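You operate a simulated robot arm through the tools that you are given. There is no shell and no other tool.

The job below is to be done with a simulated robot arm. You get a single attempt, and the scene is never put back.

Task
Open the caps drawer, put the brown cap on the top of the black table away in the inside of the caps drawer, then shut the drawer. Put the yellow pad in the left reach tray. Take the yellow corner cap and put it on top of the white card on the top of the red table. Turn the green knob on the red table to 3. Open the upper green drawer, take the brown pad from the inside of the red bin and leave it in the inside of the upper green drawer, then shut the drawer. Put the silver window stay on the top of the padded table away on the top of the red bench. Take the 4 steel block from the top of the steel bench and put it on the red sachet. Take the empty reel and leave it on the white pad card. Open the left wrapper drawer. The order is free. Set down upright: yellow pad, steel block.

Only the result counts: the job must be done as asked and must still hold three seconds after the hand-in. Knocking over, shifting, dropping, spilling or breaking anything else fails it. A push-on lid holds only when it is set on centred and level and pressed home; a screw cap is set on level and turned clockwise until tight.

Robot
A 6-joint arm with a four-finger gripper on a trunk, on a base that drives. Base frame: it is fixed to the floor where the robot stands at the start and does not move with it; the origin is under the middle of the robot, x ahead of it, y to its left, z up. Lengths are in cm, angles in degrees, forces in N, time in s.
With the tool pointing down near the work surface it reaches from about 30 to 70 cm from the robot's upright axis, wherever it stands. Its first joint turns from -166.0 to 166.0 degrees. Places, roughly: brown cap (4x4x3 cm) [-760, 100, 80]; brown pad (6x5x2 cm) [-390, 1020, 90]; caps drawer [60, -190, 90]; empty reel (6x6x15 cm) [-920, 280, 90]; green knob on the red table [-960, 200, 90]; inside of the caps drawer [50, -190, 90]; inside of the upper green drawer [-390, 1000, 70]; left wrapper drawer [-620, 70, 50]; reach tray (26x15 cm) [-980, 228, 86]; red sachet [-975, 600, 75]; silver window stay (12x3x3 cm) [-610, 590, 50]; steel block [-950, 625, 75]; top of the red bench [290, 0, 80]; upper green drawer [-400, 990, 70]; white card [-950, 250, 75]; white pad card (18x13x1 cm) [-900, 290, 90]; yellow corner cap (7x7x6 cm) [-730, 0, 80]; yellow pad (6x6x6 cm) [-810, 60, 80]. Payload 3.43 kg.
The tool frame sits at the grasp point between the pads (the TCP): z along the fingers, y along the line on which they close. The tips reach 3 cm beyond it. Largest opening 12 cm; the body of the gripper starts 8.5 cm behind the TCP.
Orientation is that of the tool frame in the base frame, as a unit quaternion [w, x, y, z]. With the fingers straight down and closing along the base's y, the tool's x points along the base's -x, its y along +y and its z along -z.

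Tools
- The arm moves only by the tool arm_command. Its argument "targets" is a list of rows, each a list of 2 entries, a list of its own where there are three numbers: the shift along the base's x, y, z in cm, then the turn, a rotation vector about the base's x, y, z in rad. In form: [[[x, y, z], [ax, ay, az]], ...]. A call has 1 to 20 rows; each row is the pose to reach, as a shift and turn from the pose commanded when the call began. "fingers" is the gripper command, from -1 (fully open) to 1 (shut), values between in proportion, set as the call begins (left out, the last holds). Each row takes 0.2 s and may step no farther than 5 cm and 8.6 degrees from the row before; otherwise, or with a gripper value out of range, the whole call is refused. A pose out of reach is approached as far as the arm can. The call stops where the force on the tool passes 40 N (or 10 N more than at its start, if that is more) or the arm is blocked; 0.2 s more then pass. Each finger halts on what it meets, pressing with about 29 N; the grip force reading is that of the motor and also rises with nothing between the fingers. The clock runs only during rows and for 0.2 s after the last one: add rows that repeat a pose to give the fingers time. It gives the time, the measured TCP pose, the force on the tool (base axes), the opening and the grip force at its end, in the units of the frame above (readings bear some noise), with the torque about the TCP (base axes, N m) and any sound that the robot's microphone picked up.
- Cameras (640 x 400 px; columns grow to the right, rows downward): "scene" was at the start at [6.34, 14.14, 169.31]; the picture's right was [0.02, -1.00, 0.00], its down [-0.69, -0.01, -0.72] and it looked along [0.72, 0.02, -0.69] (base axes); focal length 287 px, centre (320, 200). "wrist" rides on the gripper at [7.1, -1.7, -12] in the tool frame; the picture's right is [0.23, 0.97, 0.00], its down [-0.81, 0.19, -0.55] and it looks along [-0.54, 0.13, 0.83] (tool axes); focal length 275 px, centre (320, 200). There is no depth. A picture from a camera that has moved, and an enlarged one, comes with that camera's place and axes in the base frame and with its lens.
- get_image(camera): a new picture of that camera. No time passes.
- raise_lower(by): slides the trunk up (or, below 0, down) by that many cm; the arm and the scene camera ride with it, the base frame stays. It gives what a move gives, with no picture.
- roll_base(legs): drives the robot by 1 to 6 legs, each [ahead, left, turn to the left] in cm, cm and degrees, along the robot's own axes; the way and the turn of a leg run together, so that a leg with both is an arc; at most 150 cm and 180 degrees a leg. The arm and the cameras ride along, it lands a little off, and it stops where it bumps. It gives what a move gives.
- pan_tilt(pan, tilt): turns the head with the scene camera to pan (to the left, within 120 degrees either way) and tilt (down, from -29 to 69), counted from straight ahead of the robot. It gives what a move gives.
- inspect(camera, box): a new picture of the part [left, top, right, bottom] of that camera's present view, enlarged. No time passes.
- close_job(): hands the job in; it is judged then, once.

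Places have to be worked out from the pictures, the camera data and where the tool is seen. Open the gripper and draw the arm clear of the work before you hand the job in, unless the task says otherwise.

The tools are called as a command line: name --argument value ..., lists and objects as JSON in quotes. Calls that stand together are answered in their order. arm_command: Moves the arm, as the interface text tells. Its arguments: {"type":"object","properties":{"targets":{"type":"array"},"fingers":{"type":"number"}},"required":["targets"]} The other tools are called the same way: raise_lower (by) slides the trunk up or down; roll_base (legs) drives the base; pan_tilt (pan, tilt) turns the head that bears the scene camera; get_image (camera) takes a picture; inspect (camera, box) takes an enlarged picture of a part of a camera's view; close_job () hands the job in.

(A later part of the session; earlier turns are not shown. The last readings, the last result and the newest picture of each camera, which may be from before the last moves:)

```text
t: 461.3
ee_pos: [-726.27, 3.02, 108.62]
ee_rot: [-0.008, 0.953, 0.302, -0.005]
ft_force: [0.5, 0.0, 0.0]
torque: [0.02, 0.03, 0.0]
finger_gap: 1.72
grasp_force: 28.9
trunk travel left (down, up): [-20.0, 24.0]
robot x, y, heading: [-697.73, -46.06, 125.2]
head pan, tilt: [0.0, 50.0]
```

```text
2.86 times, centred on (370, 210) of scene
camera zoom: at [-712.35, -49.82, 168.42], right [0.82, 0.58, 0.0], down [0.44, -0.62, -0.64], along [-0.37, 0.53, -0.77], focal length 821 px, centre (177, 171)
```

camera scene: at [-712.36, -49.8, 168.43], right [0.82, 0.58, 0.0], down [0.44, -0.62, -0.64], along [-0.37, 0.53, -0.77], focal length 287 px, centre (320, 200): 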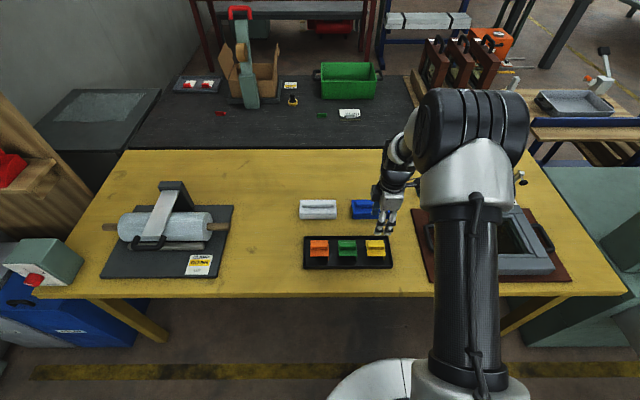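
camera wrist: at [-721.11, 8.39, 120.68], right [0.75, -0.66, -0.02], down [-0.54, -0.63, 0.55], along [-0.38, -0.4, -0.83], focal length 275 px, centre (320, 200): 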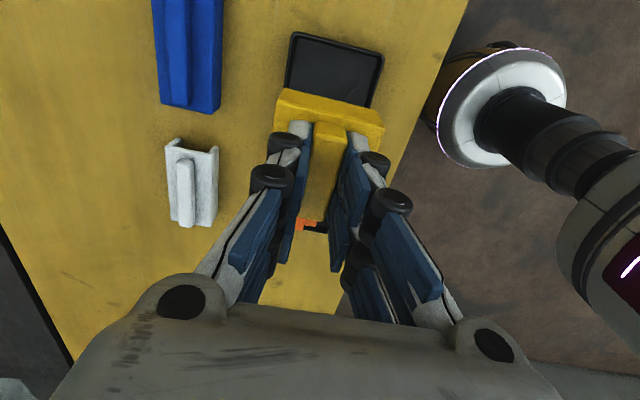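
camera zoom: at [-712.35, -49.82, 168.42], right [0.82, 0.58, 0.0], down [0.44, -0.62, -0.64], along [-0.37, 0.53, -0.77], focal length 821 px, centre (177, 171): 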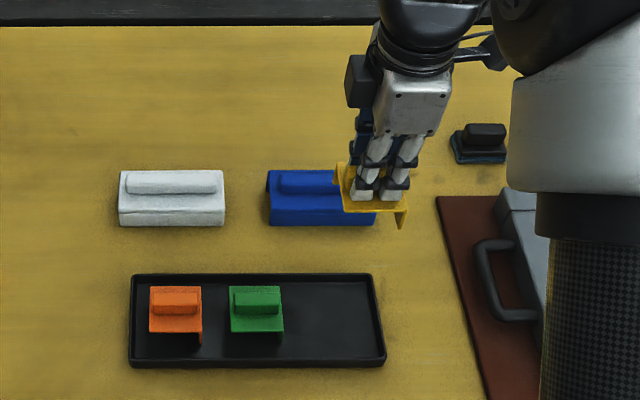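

The yellow corner cap is lifted cleanly. I retract it for transport and start the route round the desk: back off, then right along the aisle.

arm_command --targets '[[[2, -2.9, 3], [0, 0, 0]], [[4, -5.7, 6], [0, 0, 0]], [[6, -8.6, 9], [0, 0, 0]], [[8, -11.4, 12], [0, 0, 0]], [[9.5, -13.6, 16], [0, 0, 0]], [[10, -14.3, 20], [0, 0, 0]]]'

roll_base --legs '[[-58, 0, 0], [0, -115, 0], [0, -115, 0], [0, -112, 0]]'

pan_tilt --pan 0 --tilt 30

get_image --camera "scene"

```text
t: 462.7
ee_pos: [-716.15, -12.01, 128.09]
ee_rot: [-0.009, 0.953, 0.302, -0.004]
ft_force: [0.0, 0.8, -0.2]
torque: [-0.03, 0.01, 0.02]
finger_gap: 1.74
grasp_force: 29.4
trunk travel left (down, up): [-20.0, 24.0]
robot x, y, heading: [-697.47, -46.62, 125.5]
head pan, tilt: [0.0, 50.0]
```

```text
t: 482.1
ee_pos: [-408.58, 137.54, 128.23]
ee_rot: [-0.008, 0.954, 0.299, -0.006]
ft_force: [-0.2, 0.0, 0.5]
torque: [-0.01, 0.01, 0.02]
finger_gap: 1.74
grasp_force: 29.0
trunk travel left (down, up): [-20.0, 24.0]
robot x, y, heading: [-390.59, 103.11, 124.9]
head pan, tilt: [0.0, 50.0]
```

```text
t: 482.9
ee_pos: [-408.61, 137.57, 128.11]
ee_rot: [-0.008, 0.954, 0.299, -0.005]
ft_force: [-0.3, 0.8, -0.4]
torque: [-0.02, -0.02, 0.0]
finger_gap: 1.73
grasp_force: 28.7
trunk travel left (down, up): [-20.0, 24.0]
robot x, y, heading: [-390.9, 103.14, 124.9]
head pan, tilt: [0.0, 30.0]
```

```text
taken
camera scene: at [-405.96, 100.83, 171.36], right [0.82, 0.57, 0.0], down [0.29, -0.41, -0.87], along [-0.49, 0.71, -0.5], focal length 287 px, centre (320, 200)
```

scene: 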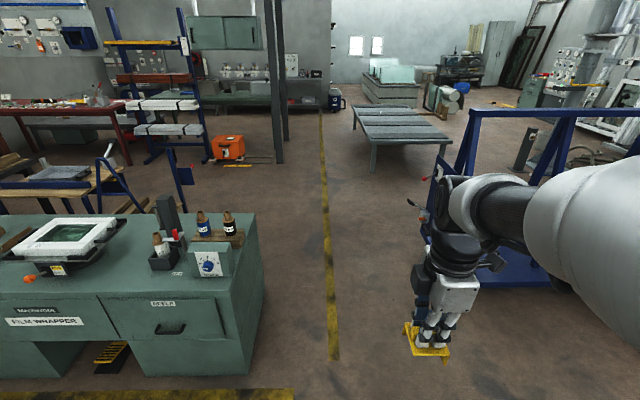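

I'm at the gap between desk and cart. I drive ahead to s≈-635, then check.

roll_base --legs '[[130, 0, 0], [130, 0, 0.3], [68, 0, 0]]'

pan_tilt --pan 45 --tilt 25

get_image --camera "scene"

```text
t: 498.9
ee_pos: [-593.73, 408.74, 128.06]
ee_rot: [-0.008, 0.958, 0.287, -0.004]
ft_force: [0.5, -0.7, 0.0]
torque: [-0.01, -0.01, -0.01]
finger_gap: 1.73
grasp_force: 28.1
trunk travel left (down, up): [-20.0, 24.0]
robot x, y, heading: [-576.23, 373.88, 123.5]
head pan, tilt: [0.0, 30.0]
```

```text
t: 500.0
ee_pos: [-593.62, 408.74, 127.96]
ee_rot: [-0.009, 0.958, 0.288, -0.004]
ft_force: [-0.6, 0.3, 0.1]
torque: [0.0, 0.03, -0.03]
finger_gap: 1.73
grasp_force: 29.2
trunk travel left (down, up): [-20.0, 24.0]
robot x, y, heading: [-576.4, 373.66, 123.6]
head pan, tilt: [45.0, 25.0]
```

```text
taken
camera scene: at [-595.86, 366.25, 172.17], right [0.2, 0.98, 0.0], down [0.41, -0.09, -0.91], along [-0.89, 0.18, -0.42], focal length 287 px, centre (320, 200)
```

scene: 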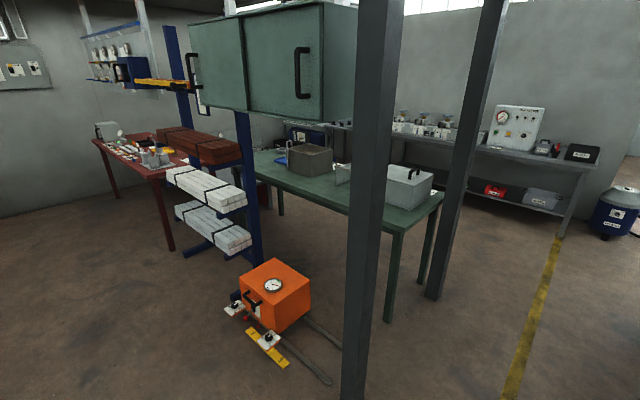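

Clear of the orange unit (s ≤ -712). I correct the heading and move left about 378 cm to the red table.

roll_base --legs '[[0, 0, 1.5], [0, 130, 0], [0, 125, 0]]'

pan_tilt --pan 20 --tilt 30

get_image --camera "scene"

```text
t: 512.6
ee_pos: [-796.05, 259.57, 128.02]
ee_rot: [-0.008, 0.949, 0.315, -0.005]
ft_force: [0.1, 0.0, -0.9]
torque: [-0.01, -0.01, 0.0]
finger_gap: 1.71
grasp_force: 29.3
trunk travel left (down, up): [-20.0, 24.0]
robot x, y, heading: [-776.91, 225.99, 127.1]
head pan, tilt: [45.0, 25.0]
```

```text
t: 513.5
ee_pos: [-796.08, 259.63, 128.1]
ee_rot: [-0.009, 0.949, 0.315, -0.005]
ft_force: [-0.2, 0.1, -0.2]
torque: [-0.02, 0.01, 0.01]
finger_gap: 1.73
grasp_force: 29.6
trunk travel left (down, up): [-20.0, 24.0]
robot x, y, heading: [-776.91, 226.0, 126.6]
head pan, tilt: [20.0, 30.0]
```

```text
taken
camera scene: at [-794.22, 220.67, 171.37], right [0.55, 0.84, 0.0], down [0.42, -0.27, -0.87], along [-0.73, 0.47, -0.5], focal length 287 px, centre (320, 200)
```

scene: 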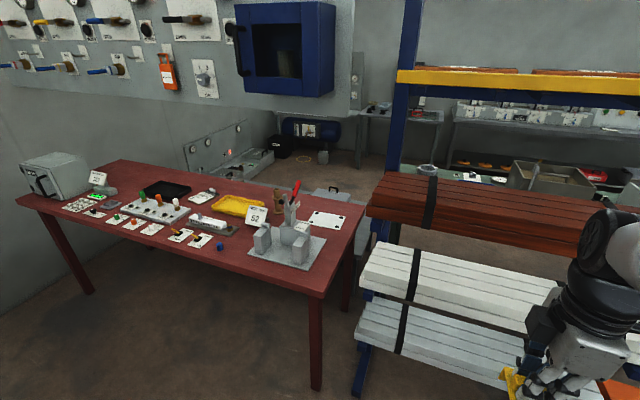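

Here is the red table with many items. I'll zoom in to identify trays, knob, card and reel.

inspect --camera "scene" --box '[10, 140, 210, 265]'

inspect --camera "scene" --box '[170, 160, 370, 285]'

```text
3.20 times, centred on (110, 202) of scene
camera zoom: at [-794.22, 220.67, 171.37], right [0.55, 0.84, 0.0], down [0.42, -0.27, -0.87], along [-0.73, 0.47, -0.5], focal length 919 px, centre (992, 192)
```

zoom: 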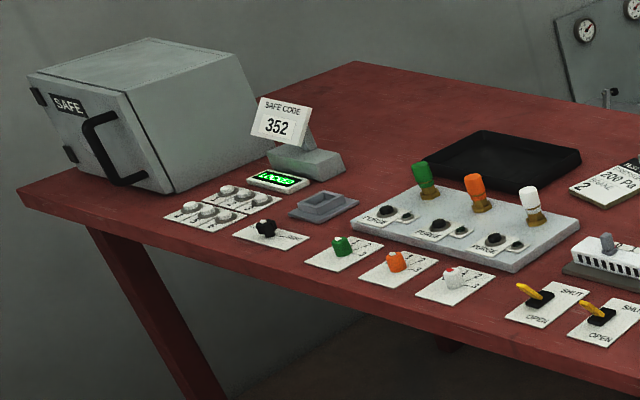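

```text
3.20 times, centred on (270, 222) of scene
camera zoom: at [-794.22, 220.67, 171.37], right [0.55, 0.84, 0.0], down [0.42, -0.27, -0.87], along [-0.73, 0.47, -0.5], focal length 919 px, centre (480, 128)
```

zoom: 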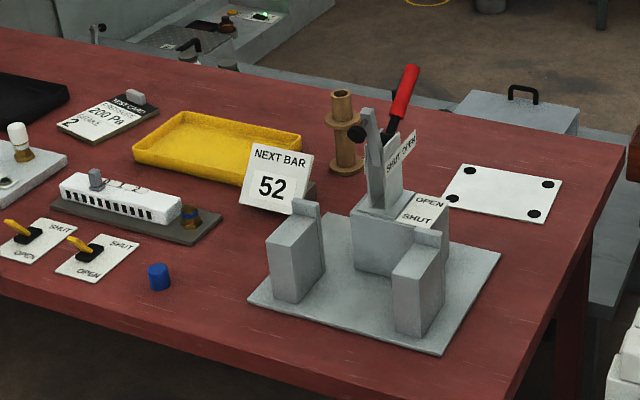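

The left reach tray is the black one, the pad card has four black pads, and the wooden reel stands behind the bench fixture. I'll move left to face the table's middle and look for the plain white card.

roll_base --legs '[[0, 0, -1.7], [0, 118, 0]]'

pan_tilt --pan 0 --tilt 38

get_image --camera "scene"

inspect --camera "scene" --box '[140, 130, 340, 255]'

inspect --camera "scene" --box '[280, 120, 480, 245]'

```text
t: 519.7
ee_pos: [-889.72, 194.12, 128.1]
ee_rot: [-0.009, 0.955, 0.297, -0.004]
ft_force: [0.8, 0.9, -1.0]
torque: [-0.01, 0.01, -0.01]
finger_gap: 1.75
grasp_force: 29.1
trunk travel left (down, up): [-20.0, 24.0]
robot x, y, heading: [-871.65, 159.45, 124.6]
head pan, tilt: [20.0, 30.0]
```

```text
t: 520.5
ee_pos: [-889.7, 194.06, 128.06]
ee_rot: [-0.009, 0.955, 0.298, -0.004]
ft_force: [0.5, -0.9, -1.1]
torque: [0.01, 0.0, 0.0]
finger_gap: 1.71
grasp_force: 29.0
trunk travel left (down, up): [-20.0, 24.0]
robot x, y, heading: [-871.96, 159.82, 124.9]
head pan, tilt: [0.0, 38.0]
```

```text
taken
camera scene: at [-886.88, 156.97, 170.14], right [0.82, 0.57, 0.0], down [0.35, -0.51, -0.79], along [-0.45, 0.65, -0.62], focal length 287 px, centre (320, 200)
```

scene: 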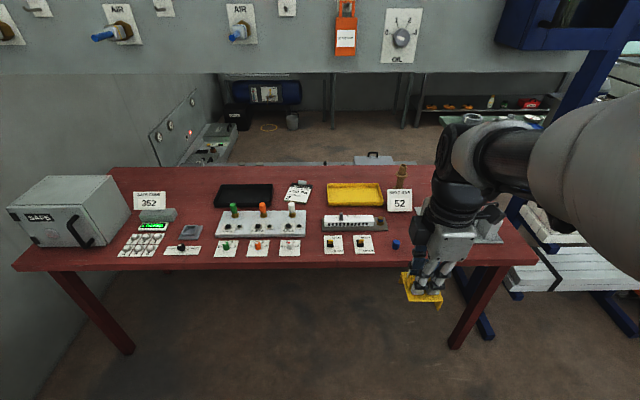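

```text
3.20 times, centred on (240, 192) of scene
camera zoom: at [-886.88, 156.97, 170.14], right [0.82, 0.57, 0.0], down [0.35, -0.51, -0.79], along [-0.45, 0.65, -0.62], focal length 919 px, centre (576, 224)
```

zoom: 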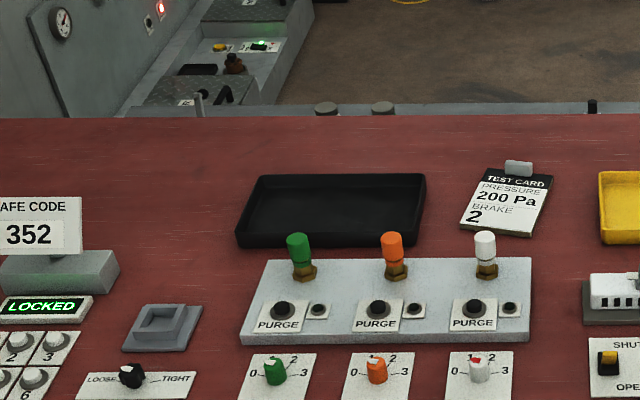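

```text
3.20 times, centred on (380, 182) of scene
camera zoom: at [-886.88, 156.97, 170.14], right [0.82, 0.57, 0.0], down [0.35, -0.51, -0.79], along [-0.45, 0.65, -0.62], focal length 919 px, centre (128, 256)
```

zoom: 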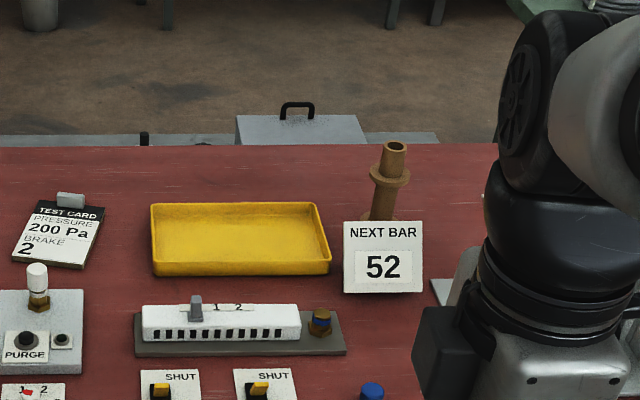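

The "TEST CARD" near (-962, 246) fits the white card's rough place. I drive closer (left 26, ahead 52) to bring it within reach and inspect it.

roll_base --legs '[[0, 26, 0], [52, 0, 0]]'

pan_tilt --pan 0 --tilt 45

get_image --camera "scene"

inspect --camera "scene" --box '[260, 120, 420, 240]'

get_image --camera "wrist"

```text
t: 525.1
ee_pos: [-941.51, 222.29, 128.07]
ee_rot: [-0.009, 0.956, 0.294, -0.004]
ft_force: [-0.1, -0.6, -0.7]
torque: [-0.01, 0.0, 0.0]
finger_gap: 1.76
grasp_force: 28.7
trunk travel left (down, up): [-20.0, 24.0]
robot x, y, heading: [-923.83, 187.52, 124.2]
head pan, tilt: [0.0, 38.0]
```

```text
t: 525.8
ee_pos: [-941.57, 222.34, 128.1]
ee_rot: [-0.009, 0.956, 0.294, -0.004]
ft_force: [0.6, 0.4, -0.1]
torque: [0.02, -0.01, 0.03]
finger_gap: 1.71
grasp_force: 29.0
trunk travel left (down, up): [-20.0, 24.0]
robot x, y, heading: [-923.9, 187.8, 124.3]
head pan, tilt: [0.0, 45.0]
```

```text
taken
camera scene: at [-938.68, 184.8, 169.11], right [0.83, 0.56, 0.0], down [0.4, -0.58, -0.71], along [-0.4, 0.58, -0.71], focal length 287 px, centre (320, 200)
```

scene: 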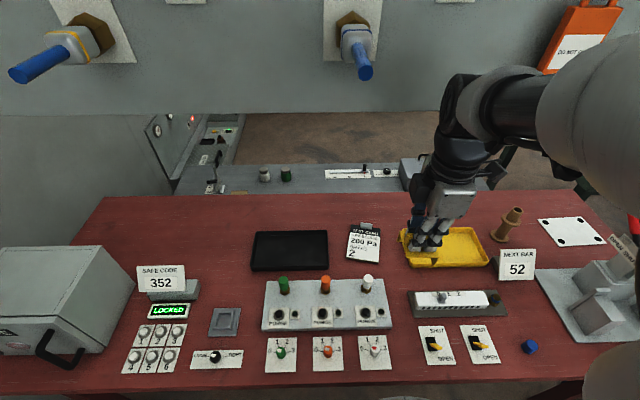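

```text
3.33 times, centred on (340, 180) of scene
camera zoom: at [-938.68, 184.8, 169.11], right [0.83, 0.56, 0.0], down [0.4, -0.58, -0.71], along [-0.4, 0.58, -0.71], focal length 958 px, centre (253, 267)
```

zoom: 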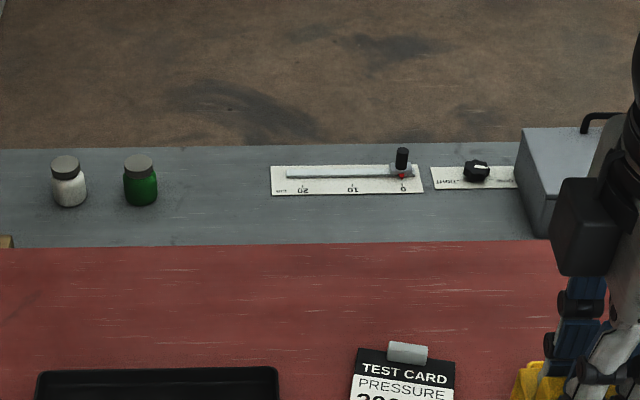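

```text
taken
camera wrist: at [-936.39, 227.65, 140.18], right [0.74, -0.68, -0.02], down [-0.56, -0.62, 0.55], along [-0.39, -0.4, -0.83], focal length 275 px, centre (320, 200)
```

wrist: 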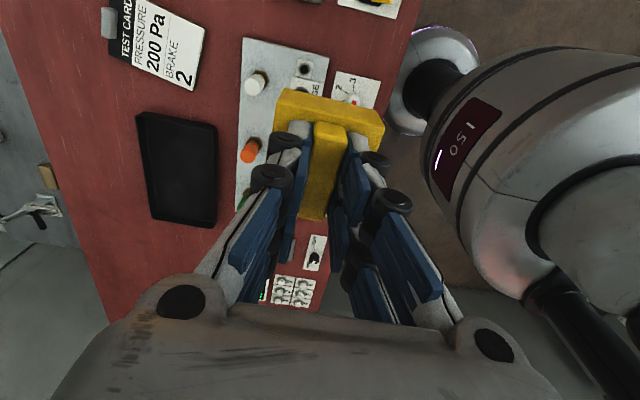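

I zoom on the TEST CARD and the knob row.

inspect --camera "scene" --box '[320, 200, 420, 280]'

inspect --camera "scene" --box '[240, 260, 420, 380]'

```text
5.00 times, centred on (370, 240) of scene
camera zoom: at [-938.68, 184.8, 169.11], right [0.83, 0.56, 0.0], down [0.4, -0.58, -0.71], along [-0.4, 0.58, -0.71], focal length 1436 px, centre (70, 0)
```

zoom: 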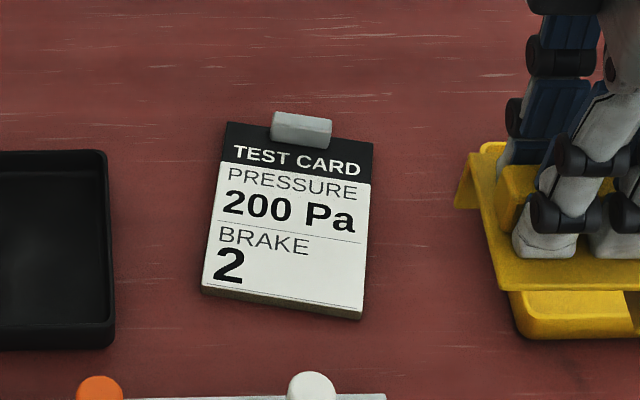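

```text
3.33 times, centred on (330, 320) of scene
camera zoom: at [-938.68, 184.8, 169.11], right [0.83, 0.56, 0.0], down [0.4, -0.58, -0.71], along [-0.4, 0.58, -0.71], focal length 958 px, centre (287, -200)
```

zoom: 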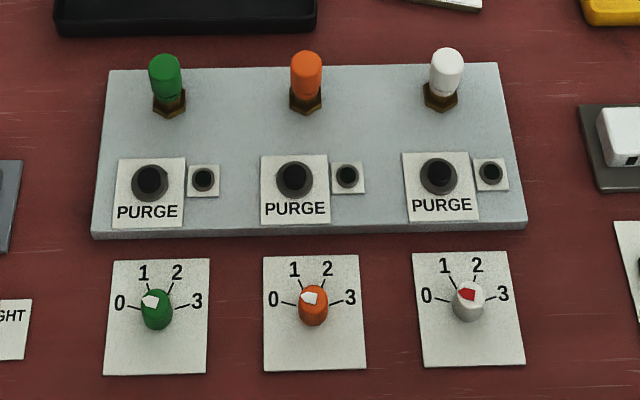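

The TEST CARD is 11×15 cm, top at z≈85, centre of its white area near (-960.2, 243.5). I move the cap above it at z≈112.

arm_command --targets '[[[-2.3, 2.6, -2], [0, 0, 0]], [[-4.7, 5.3, -4], [0, 0, 0]], [[-7, 7.9, -6], [0, 0, 0]], [[-9.4, 10.6, -8], [0, 0, 0]], [[-11.7, 13.2, -10], [0, 0, 0]], [[-14, 15.9, -12], [0, 0, 0]], [[-16.4, 18.5, -14], [0, 0, 0]], [[-18.7, 21.2, -16], [0, 0, 0]], [[-18.7, 21.2, -16], [0, 0, 0]]]'

get_image --camera "wrist"

inspect --camera "scene" --box '[280, 150, 460, 290]'

```text
t: 527.8
ee_pos: [-959.94, 242.59, 110.7]
ee_rot: [0.005, 0.956, 0.294, -0.001]
ft_force: [-0.2, 0.1, -0.6]
torque: [0.0, 0.0, 0.02]
finger_gap: 1.72
grasp_force: 29.1
trunk travel left (down, up): [-20.0, 24.0]
robot x, y, heading: [-924.19, 187.92, 124.5]
head pan, tilt: [0.0, 45.0]
```

```text
taken
camera wrist: at [-954.8, 248.2, 122.64], right [0.74, -0.68, 0.01], down [-0.56, -0.61, 0.56], along [-0.37, -0.42, -0.83], focal length 275 px, centre (320, 200)
```

wrist: 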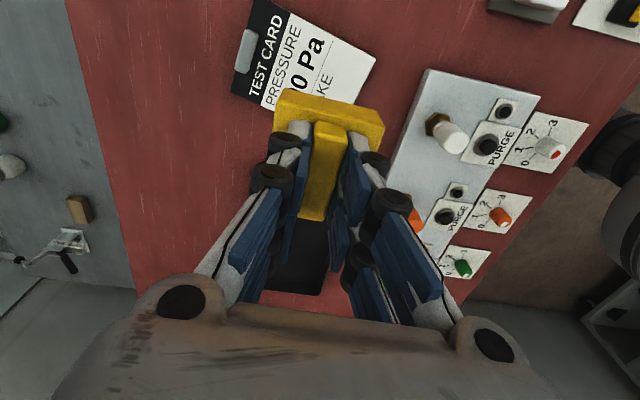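

```text
2.86 times, centred on (370, 220) of scene
camera zoom: at [-938.27, 184.3, 168.87], right [0.83, 0.56, 0.0], down [0.4, -0.58, -0.71], along [-0.4, 0.59, -0.7], focal length 821 px, centre (177, 143)
```

zoom: 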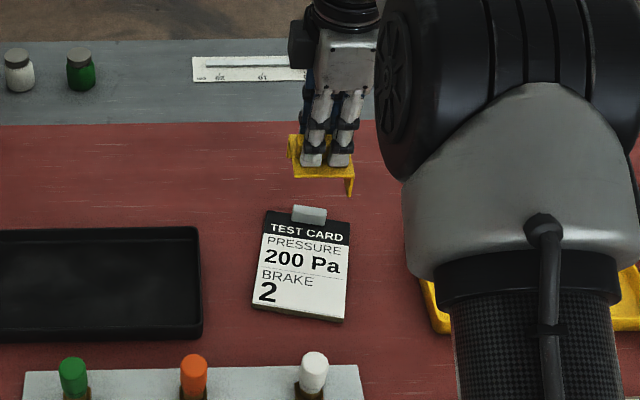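

The pose deviates slightly (z 110.7, slight tilt). I check whether the arm or base touches anything.

pan_tilt --pan -30 --tilt 30

get_image --camera "scene"

pan_tilt --pan 0 --tilt 15

get_image --camera "scene"

```text
t: 528.8
ee_pos: [-959.58, 242.38, 110.51]
ee_rot: [0.008, 0.956, 0.294, 0.0]
ft_force: [0.0, 0.6, -1.5]
torque: [-0.03, 0.03, -0.02]
finger_gap: 1.74
grasp_force: 29.2
trunk travel left (down, up): [-20.0, 24.0]
robot x, y, heading: [-923.68, 187.69, 124.3]
head pan, tilt: [-30.0, 30.0]
```

```text
taken
camera scene: at [-934.38, 186.54, 171.35], right [1.0, 0.07, 0.0], down [0.04, -0.5, -0.87], along [-0.07, 0.87, -0.5], focal length 287 px, centre (320, 200)
```

scene: 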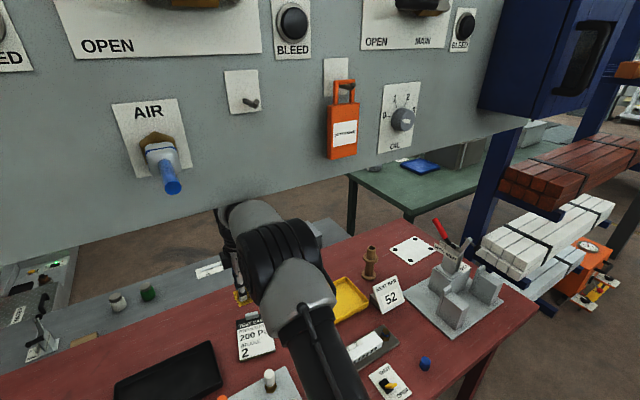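

```text
t: 529.7
ee_pos: [-959.75, 242.47, 110.59]
ee_rot: [0.007, 0.956, 0.294, -0.001]
ft_force: [0.0, 0.1, -0.5]
torque: [-0.03, 0.01, 0.02]
finger_gap: 1.75
grasp_force: 29.0
trunk travel left (down, up): [-20.0, 24.0]
robot x, y, heading: [-923.85, 187.61, 124.0]
head pan, tilt: [0.0, 15.0]
```

```text
taken
camera scene: at [-938.96, 185.25, 173.77], right [0.83, 0.56, 0.0], down [0.14, -0.21, -0.97], along [-0.54, 0.8, -0.26], focal length 287 px, centre (320, 200)
```

scene: 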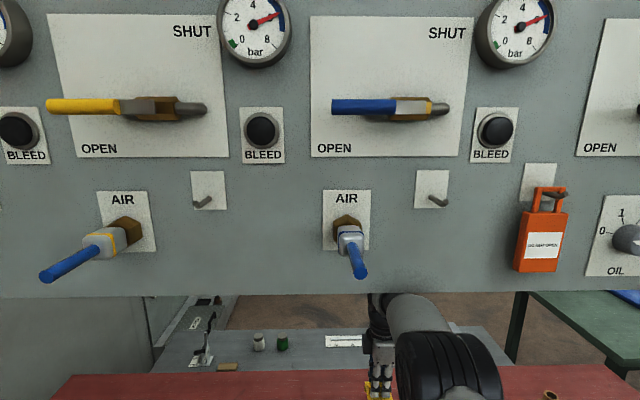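

The wall panel's lower edge hangs at about s=-736, z≈145, and my forearm is touching it. I lower slightly and withdraw towards the robot.

arm_command --targets '[[[0, 0, -2], [0, 0, 0]], [[0.6, -0.8, -4], [0, 0, 0]], [[2.3, -2.9, -5], [0, 0, 0]], [[4.6, -5.8, -5], [0, 0, 0]], [[6.9, -8.7, -5], [0, 0, 0]], [[9.2, -11.6, -4], [0, 0, 0]], [[11.5, -14.5, -2], [0, 0, 0]], [[13.8, -17.4, 0], [0, 0, 0]], [[16, -20.2, 2], [0, 0, 0]]]'

get_image --camera "scene"

```text
t: 531.7
ee_pos: [-944.7, 223.4, 114.27]
ee_rot: [-0.01, 0.956, 0.294, -0.005]
ft_force: [0.2, -0.7, -0.5]
torque: [0.01, 0.02, -0.04]
finger_gap: 1.72
grasp_force: 28.9
trunk travel left (down, up): [-20.0, 24.0]
robot x, y, heading: [-924.12, 187.45, 124.3]
head pan, tilt: [0.0, 15.0]
```

```text
taken
camera scene: at [-939.27, 185.62, 173.81], right [0.83, 0.56, 0.0], down [0.14, -0.21, -0.97], along [-0.54, 0.8, -0.26], focal length 287 px, centre (320, 200)
```

scene: 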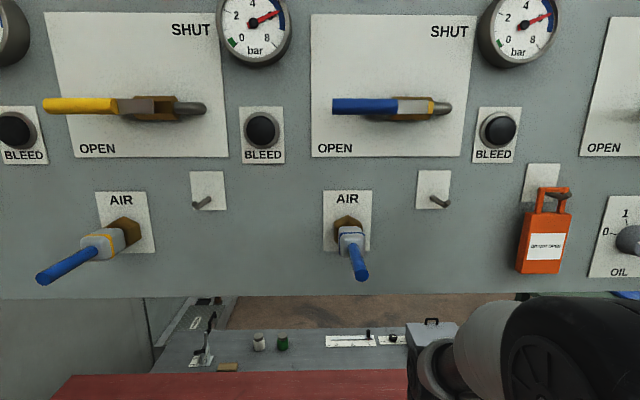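

The panel is unharmed and the arm is free. I raise the TCP in front of the panel, then lower the trunk by 20 cm so that the forearm passes beneath it.

arm_command --targets '[[[0.8, -1.1, 4], [0, 0, 0]], [[1.5, -2.2, 8], [0, 0, 0]], [[2.2, -3.3, 12], [0, 0, 0]], [[2.4, -3.5, 16], [0, 0, 0]]]'

raise_lower --by -20

pan_tilt --pan 0 --tilt 35

get_image --camera "scene"

```text
t: 532.7
ee_pos: [-942.29, 220.29, 130.11]
ee_rot: [-0.009, 0.956, 0.294, -0.005]
ft_force: [1.0, 1.1, -0.6]
torque: [0.01, 0.03, 0.01]
finger_gap: 1.7
grasp_force: 29.4
trunk travel left (down, up): [-20.0, 24.0]
robot x, y, heading: [-923.83, 187.63, 124.2]
head pan, tilt: [0.0, 15.0]
```

```text
t: 534.9
ee_pos: [-942.25, 220.29, 110.11]
ee_rot: [-0.009, 0.956, 0.294, -0.004]
ft_force: [-0.3, -0.4, -0.3]
torque: [-0.03, -0.02, 0.0]
finger_gap: 1.72
grasp_force: 29.3
trunk travel left (down, up): [0.0, 44.0]
robot x, y, heading: [-923.81, 187.54, 124.1]
head pan, tilt: [0.0, 15.0]
```

```text
t: 535.7
ee_pos: [-942.3, 220.26, 110.08]
ee_rot: [-0.009, 0.956, 0.294, -0.005]
ft_force: [0.2, 0.6, -0.5]
torque: [0.0, 0.04, 0.01]
finger_gap: 1.73
grasp_force: 28.7
trunk travel left (down, up): [0.0, 44.0]
robot x, y, heading: [-923.62, 187.55, 124.3]
head pan, tilt: [0.0, 35.0]
```

```text
taken
camera scene: at [-939.07, 185.37, 150.6], right [0.83, 0.56, 0.0], down [0.32, -0.47, -0.82], along [-0.46, 0.68, -0.57], focal length 287 px, centre (320, 200)
```

scene: 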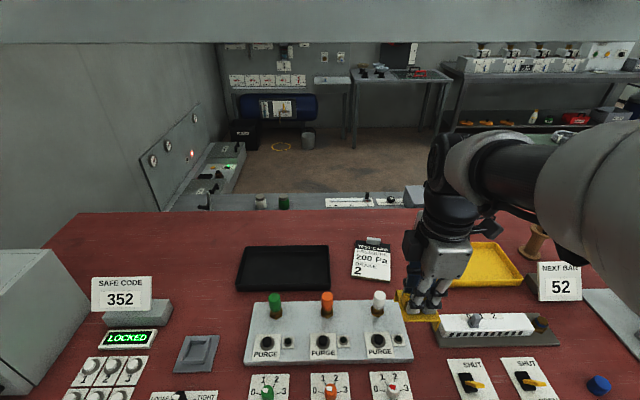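

The trunk is low now. I move the cap over the card again at z≈106, well below the panel.

arm_command --targets '[[[-2.2, 2.9, -0.5], [0, 0, 0]], [[-4.5, 5.8, -1], [0, 0, 0]], [[-6.7, 8.7, -1.5], [0, 0, 0]], [[-9, 11.6, -2], [0, 0, 0]], [[-11.2, 14.5, -2.5], [0, 0, 0]], [[-13.4, 17.4, -3], [0, 0, 0]], [[-15.7, 20.3, -3.5], [0, 0, 0]], [[-17.9, 23.2, -4], [0, 0, 0]], [[-17.9, 23.2, -4], [0, 0, 0]]]'

get_image --camera "wrist"

get_image --camera "scene"

```text
t: 537.7
ee_pos: [-960.06, 243.39, 106.14]
ee_rot: [-0.008, 0.956, 0.293, -0.005]
ft_force: [0.2, 0.1, -0.5]
torque: [-0.01, 0.01, 0.01]
finger_gap: 1.73
grasp_force: 28.8
trunk travel left (down, up): [0.0, 44.0]
robot x, y, heading: [-923.85, 187.87, 124.4]
head pan, tilt: [0.0, 35.0]
```

```text
taken
camera wrist: at [-954.8, 248.81, 118.17], right [0.74, -0.68, -0.02], down [-0.56, -0.62, 0.55], along [-0.39, -0.4, -0.83], focal length 275 px, centre (320, 200)
```

wrist: 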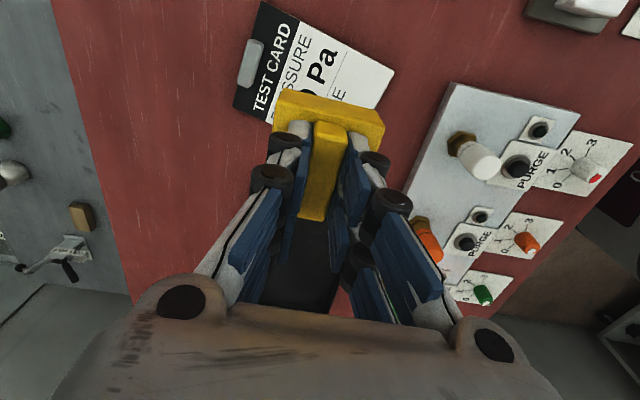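

```text
taken
camera scene: at [-939.07, 185.36, 150.6], right [0.83, 0.56, 0.0], down [0.32, -0.47, -0.82], along [-0.46, 0.68, -0.57], focal length 287 px, centre (320, 200)
```

scene: 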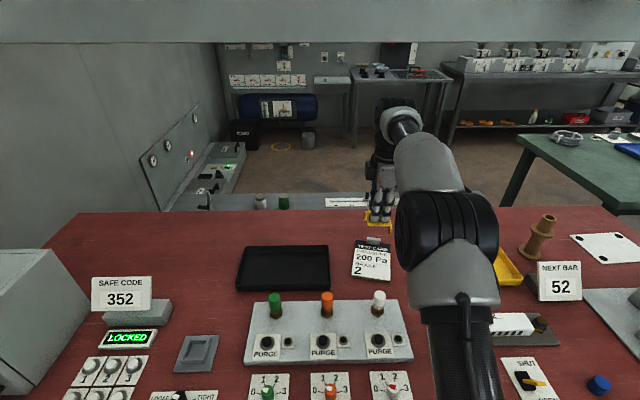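

The pose is exact now. I lower the cap to just above the card, then in small steps until contact.

arm_command --targets '[[[0, 0, -3], [0, 0, 0]], [[0, 0, -6], [0, 0, 0]], [[0, 0, -9], [0, 0, 0]], [[0, 0, -11], [0, 0, 0]], [[0, 0, -12], [0, 0, 0]]]'

inspect --camera "scene" --box '[310, 170, 450, 300]'

get_image --camera "wrist"

```text
t: 538.9
ee_pos: [-960.17, 243.73, 93.93]
ee_rot: [-0.008, 0.956, 0.294, -0.005]
ft_force: [0.6, -0.9, -1.5]
torque: [-0.06, -0.01, 0.01]
finger_gap: 1.75
grasp_force: 28.9
trunk travel left (down, up): [0.0, 44.0]
robot x, y, heading: [-923.77, 187.98, 124.1]
head pan, tilt: [0.0, 35.0]
```

```text
3.08 times, centred on (380, 235) of scene
camera zoom: at [-939.08, 185.38, 150.59], right [0.83, 0.56, 0.0], down [0.32, -0.47, -0.82], along [-0.46, 0.68, -0.57], focal length 884 px, centre (135, 92)
```

zoom: 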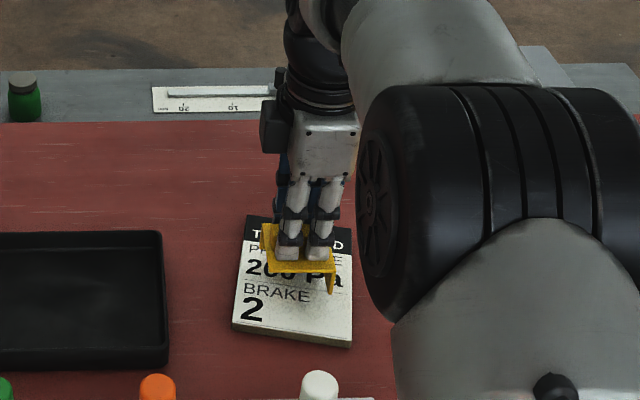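

```text
taken
camera wrist: at [-955.0, 248.98, 106.01], right [0.74, -0.68, -0.02], down [-0.56, -0.62, 0.55], along [-0.39, -0.4, -0.83], focal length 275 px, centre (320, 200)
```

wrist: 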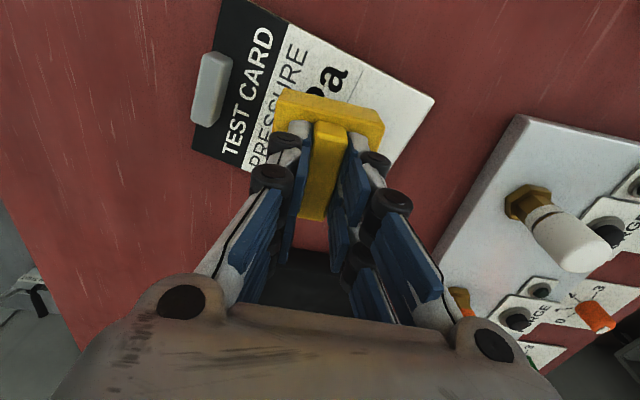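

Well placed over the card. I lower in small steps.

arm_command --targets '[[[0, 0, -0.5], [0, 0, 0]], [[0, 0, -1], [0, 0, 0]]]'

arm_command --targets '[[[0, 0, -0.4], [0, 0, 0]], [[0, 0, -0.8], [0, 0, 0]]]'

```text
t: 539.5
ee_pos: [-960.25, 243.73, 93.01]
ee_rot: [-0.009, 0.956, 0.294, -0.004]
ft_force: [-0.3, 0.4, -0.1]
torque: [0.01, -0.03, -0.02]
finger_gap: 1.73
grasp_force: 28.9
trunk travel left (down, up): [0.0, 44.0]
robot x, y, heading: [-923.87, 187.5, 124.5]
head pan, tilt: [0.0, 35.0]
```

```text
t: 540.1
ee_pos: [-960.23, 243.42, 92.46]
ee_rot: [-0.012, 0.956, 0.294, -0.005]
ft_force: [-1.0, 2.3, 10.6]
torque: [0.06, -0.34, 0.07]
finger_gap: 1.72
grasp_force: 28.6
trunk travel left (down, up): [0.0, 44.0]
robot x, y, heading: [-923.88, 187.94, 124.1]
head pan, tilt: [0.0, 35.0]
```

Contact (10.6 N). I open the fingers slightly and lift away.

arm_command --targets '[[[0, 0, 0.2], [0, 0, 0]], [[0, 0, 0.2], [0, 0, 0]], [[0, 0, 0.3], [0, 0, 0]]]' --fingers 0.4

arm_command --targets '[[[0, 0, 1], [0, 0, 0]], [[0, 0, 3], [0, 0, 0]], [[0, 0, 6], [0, 0, 0]], [[0, 0, 10], [0, 0, 0]], [[0, 0, 13], [0, 0, 0]]]'

get_image --camera "wrist"

inspect --camera "scene" --box '[310, 170, 450, 300]'

```text
t: 540.9
ee_pos: [-960.23, 243.33, 92.57]
ee_rot: [-0.009, 0.956, 0.294, -0.006]
ft_force: [-1.3, 0.3, 2.5]
torque: [-0.01, -0.03, 0.0]
finger_gap: 3.58
grasp_force: 0.2
trunk travel left (down, up): [0.0, 44.0]
robot x, y, heading: [-923.59, 187.66, 124.2]
head pan, tilt: [0.0, 35.0]
```

```text
t: 542.1
ee_pos: [-960.25, 243.47, 105.64]
ee_rot: [-0.008, 0.956, 0.293, -0.005]
ft_force: [-1.1, 0.0, -0.4]
torque: [0.0, 0.01, -0.01]
finger_gap: 3.57
grasp_force: 0.1
trunk travel left (down, up): [0.0, 44.0]
robot x, y, heading: [-923.51, 187.81, 124.2]
head pan, tilt: [0.0, 35.0]
```

```text
taken
camera wrist: at [-955.07, 248.84, 117.64], right [0.74, -0.68, -0.02], down [-0.56, -0.62, 0.55], along [-0.39, -0.4, -0.83], focal length 275 px, centre (320, 200)
```

wrist: 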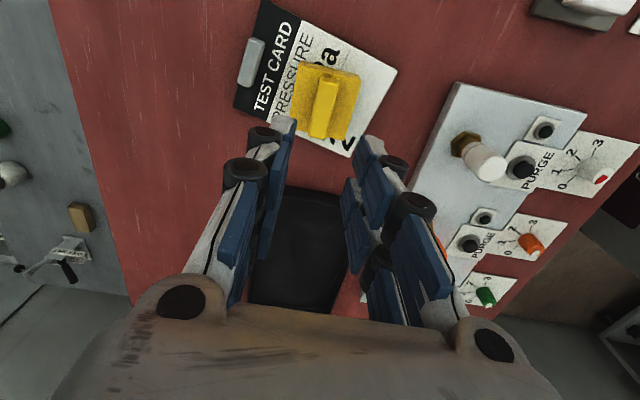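

```text
3.08 times, centred on (380, 235) of scene
camera zoom: at [-939.06, 185.36, 150.59], right [0.83, 0.56, 0.0], down [0.32, -0.47, -0.82], along [-0.46, 0.68, -0.57], focal length 884 px, centre (135, 92)
```

zoom: 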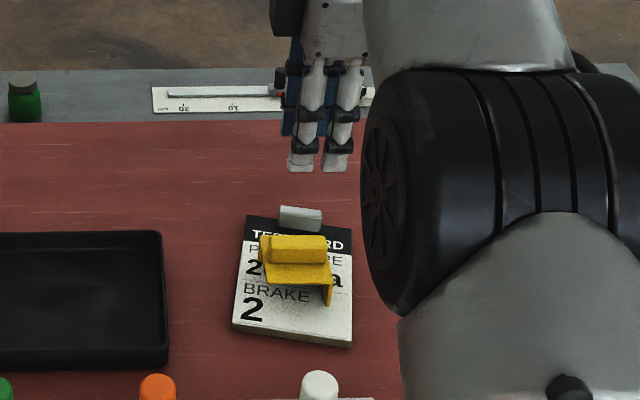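

The yellow corner cap stands on the TEST CARD. Next the green knob: I back off 30 cm and shift left 25 cm so that it is in front of me.

roll_base --legs '[[-30, 0, 0.7], [0, 25, 0]]'

pan_tilt --pan 0 --tilt 45

get_image --camera "scene"

inspect --camera "scene" --box '[250, 180, 410, 280]'

```text
t: 545.6
ee_pos: [-963.49, 204.54, 105.6]
ee_rot: [-0.009, 0.955, 0.296, -0.005]
ft_force: [-0.2, -0.4, 0.0]
torque: [0.02, 0.01, 0.02]
finger_gap: 3.62
grasp_force: 0.1
trunk travel left (down, up): [0.0, 44.0]
robot x, y, heading: [-926.84, 148.72, 124.4]
head pan, tilt: [0.0, 35.0]
```

```text
t: 546.3
ee_pos: [-963.55, 204.64, 105.53]
ee_rot: [-0.008, 0.955, 0.296, -0.005]
ft_force: [-0.4, -0.9, 0.5]
torque: [0.01, 0.0, -0.01]
finger_gap: 3.59
grasp_force: 0.0
trunk travel left (down, up): [0.0, 44.0]
robot x, y, heading: [-927.22, 149.13, 124.4]
head pan, tilt: [0.0, 45.0]
```

```text
taken
camera scene: at [-941.68, 145.97, 149.11], right [0.82, 0.57, 0.0], down [0.4, -0.58, -0.71], along [-0.4, 0.58, -0.71], focal length 287 px, centre (320, 200)
```

scene: 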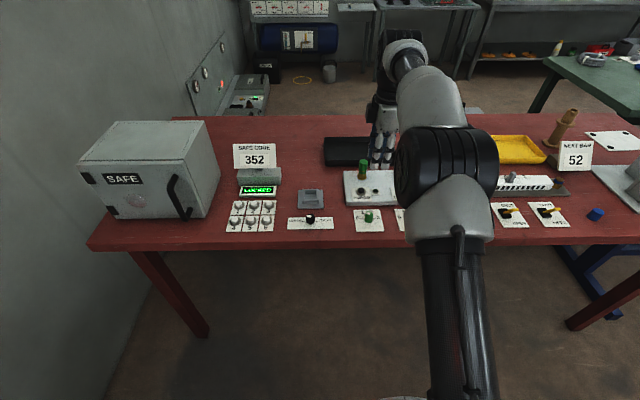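

```text
4.00 times, centred on (330, 230) of scene
camera zoom: at [-941.68, 145.97, 149.11], right [0.82, 0.57, 0.0], down [0.4, -0.58, -0.71], along [-0.4, 0.58, -0.71], focal length 1149 px, centre (280, 80)
```

zoom: 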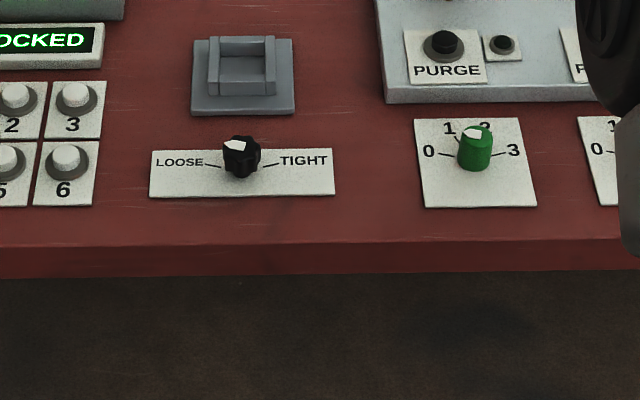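

I look with the wrist camera at the knob.

get_image --camera "wrist"

inspect --camera "wrist" --box '[260, 30, 420, 150]'

```text
taken
camera wrist: at [-958.39, 209.94, 117.64], right [0.74, -0.67, -0.02], down [-0.55, -0.62, 0.55], along [-0.38, -0.4, -0.83], focal length 275 px, centre (320, 200)
```

wrist: 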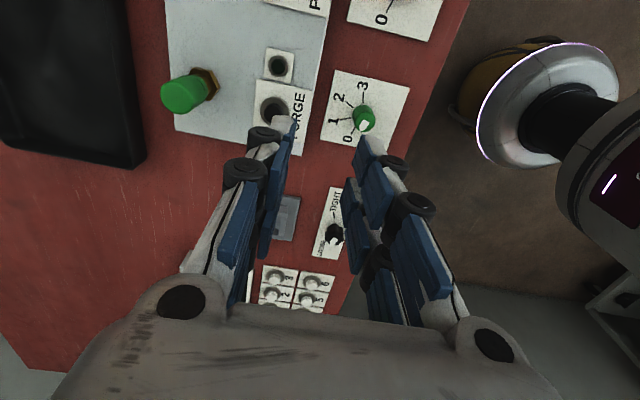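

```text
3.33 times, centred on (340, 90) of wrist
camera zoom: at [-958.39, 209.94, 117.64], right [0.74, -0.67, -0.02], down [-0.55, -0.62, 0.55], along [-0.38, -0.4, -0.83], focal length 918 px, centre (253, 567)
```

zoom: 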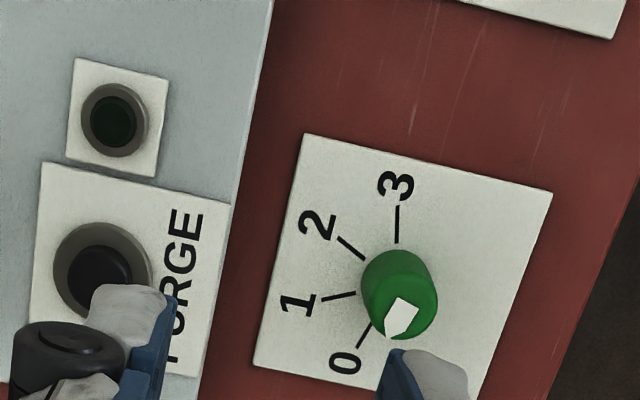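

The knob (centre ≈ (-961.6, 199.5)) points to 0; the ticks are 48.7° apart, so 3 is 146° clockwise. I move over it with the fingers opened to 5 cm.

arm_command --targets '[[[0.5, -1.3, -2.6], [0, 0, 0]], [[1, -2.6, -5.2], [0, 0, 0]], [[1.4, -3.9, -7.9], [0, 0, 0]], [[1.9, -5.2, -10.5], [0, 0, 0]], [[1.9, -5.2, -10.5], [0, 0, 0]]]' --fingers 0.167

get_image --camera "wrist"

inspect --camera "wrist" --box '[220, 60, 420, 210]'

```text
t: 547.5
ee_pos: [-961.56, 199.33, 94.94]
ee_rot: [-0.01, 0.955, 0.296, -0.004]
ft_force: [-0.1, -0.2, -0.4]
torque: [0.03, -0.01, 0.0]
finger_gap: 4.96
grasp_force: 0.1
trunk travel left (down, up): [0.0, 44.0]
robot x, y, heading: [-926.83, 148.7, 124.6]
head pan, tilt: [0.0, 45.0]
```

```text
taken
camera wrist: at [-956.37, 204.62, 107.1], right [0.74, -0.67, -0.02], down [-0.55, -0.62, 0.55], along [-0.38, -0.4, -0.83], focal length 275 px, centre (320, 200)
```

wrist: 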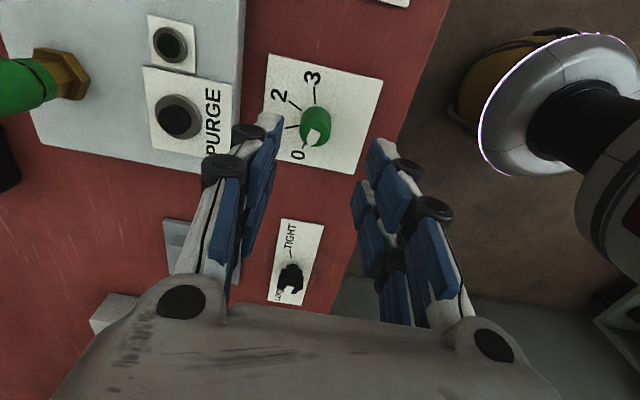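

```text
2.67 times, centred on (320, 135) of wrist
camera zoom: at [-956.37, 204.62, 107.1], right [0.74, -0.67, -0.02], down [-0.55, -0.62, 0.55], along [-0.38, -0.4, -0.83], focal length 734 px, centre (320, 373)
```

zoom: 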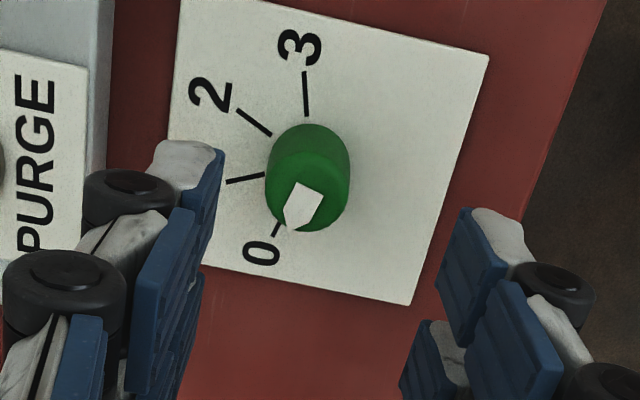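

The knob is nearly centred. I correct by 0.4 cm, descend to z≈88.3 and close on it.

arm_command --targets '[[[-0.1, 0.4, -1], [0, 0, 0]], [[-0.1, 0.4, -3.5], [0, 0, 0]], [[-0.1, 0.4, -5.5], [0, 0, 0]], [[-0.1, 0.4, -6.7], [0, 0, 0]], [[-0.1, 0.4, -6.7], [0, 0, 0]]]'

inspect --camera "wrist" --box '[220, 60, 420, 260]'

arm_command --targets '[[[0, 0, 0], [0, 0, 0]], [[0, 0, 0], [0, 0, 0]], [[0, 0, 0], [0, 0, 0]], [[0, 0, 0], [0, 0, 0]]]' --fingers 1

inspect --camera "wrist" --box '[220, 60, 420, 260]'

```text
t: 548.7
ee_pos: [-961.8, 199.88, 88.44]
ee_rot: [-0.009, 0.955, 0.296, -0.004]
ft_force: [0.6, -0.1, 1.9]
torque: [-0.04, -0.1, -0.02]
finger_gap: 5.02
grasp_force: 0.1
trunk travel left (down, up): [0.0, 44.0]
robot x, y, heading: [-926.81, 148.84, 124.3]
head pan, tilt: [0.0, 45.0]
```

```text
2.00 times, centred on (320, 160) of wrist
camera zoom: at [-956.66, 205.22, 100.42], right [0.74, -0.67, -0.02], down [-0.55, -0.62, 0.55], along [-0.38, -0.4, -0.83], focal length 551 px, centre (320, 280)
```

zoom: 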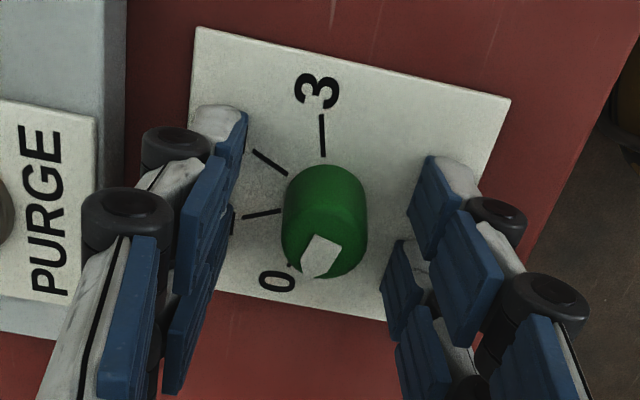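

```text
t: 549.7
ee_pos: [-961.76, 199.84, 88.32]
ee_rot: [-0.008, 0.955, 0.297, -0.005]
ft_force: [3.2, -5.8, 1.3]
torque: [-0.22, -0.11, -0.08]
finger_gap: 2.32
grasp_force: 45.2
trunk travel left (down, up): [0.0, 44.0]
robot x, y, heading: [-926.74, 148.84, 124.4]
head pan, tilt: [0.0, 45.0]
```

```text
2.00 times, centred on (320, 160) of wrist
camera zoom: at [-956.62, 205.15, 100.41], right [0.74, -0.67, -0.02], down [-0.55, -0.62, 0.55], along [-0.38, -0.4, -0.83], focal length 551 px, centre (320, 280)
```

zoom: 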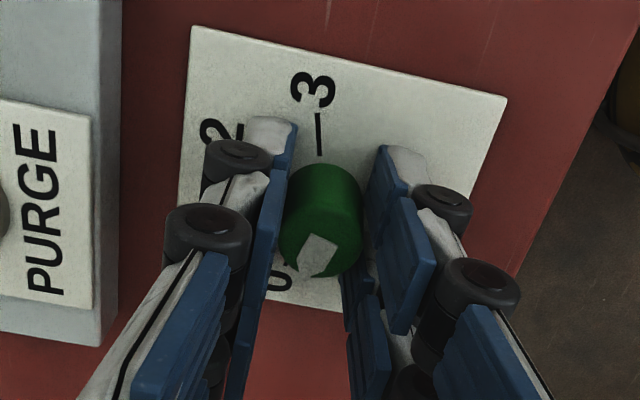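

Gripped (gap 2.32). I turn clockwise by 146°.

arm_command --targets '[[[0, 0, 0], [0, 0, -0.1416]], [[0, 0, 0], [0, 0, -0.2831]], [[0, 0, 0], [0, 0, -0.4247]], [[0, 0, 0], [0, 0, -0.5662]], [[0, 0, 0], [0, 0, -0.7078]], [[0, 0, 0], [0, 0, -0.8493]], [[0, 0, 0], [0, 0, -0.9909]], [[0, 0, 0], [0, 0, -1.1324]], [[0, 0, 0], [0, 0, -1.274]], [[0, 0, 0], [0, 0, -1.4156]], [[0, 0, 0], [0, 0, -1.5571]], [[0, 0, 0], [0, 0, -1.6987]], [[0, 0, 0], [0, 0, -1.8402]], [[0, 0, 0], [0, 0, -1.9818]], [[0, 0, 0], [0, 0, -2.1233]], [[0, 0, 0], [0, 0, -2.2649]], [[0, 0, 0], [0, 0, -2.4064]], [[0, 0, 0], [0, 0, -2.548]], [[0, 0, 0], [0, 0, -2.548]]]'

inspect --camera "wrist" --box '[220, 60, 420, 260]'

```text
t: 553.7
ee_pos: [-961.75, 200.08, 88.36]
ee_rot: [0.007, -0.562, 0.827, -0.008]
ft_force: [1.2, 13.1, -8.8]
torque: [0.69, 0.04, 0.01]
finger_gap: 2.14
grasp_force: 44.9
trunk travel left (down, up): [0.0, 44.0]
robot x, y, heading: [-926.69, 148.87, 124.7]
head pan, tilt: [0.0, 45.0]
```

```text
2.00 times, centred on (320, 160) of wrist
camera zoom: at [-962.95, 192.86, 100.43], right [-0.99, 0.14, -0.02], down [0.11, 0.83, 0.55], along [0.1, 0.54, -0.83], focal length 551 px, centre (320, 280)
```

zoom: 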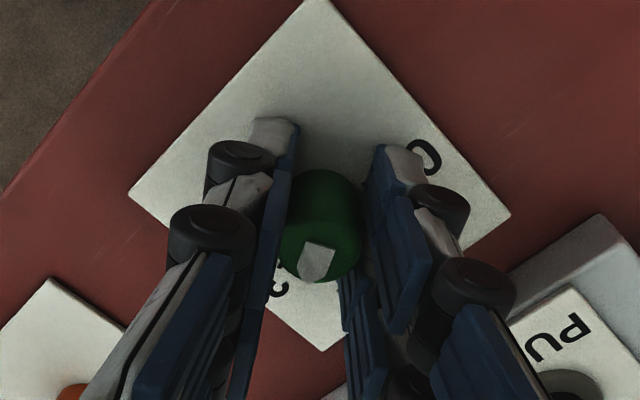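

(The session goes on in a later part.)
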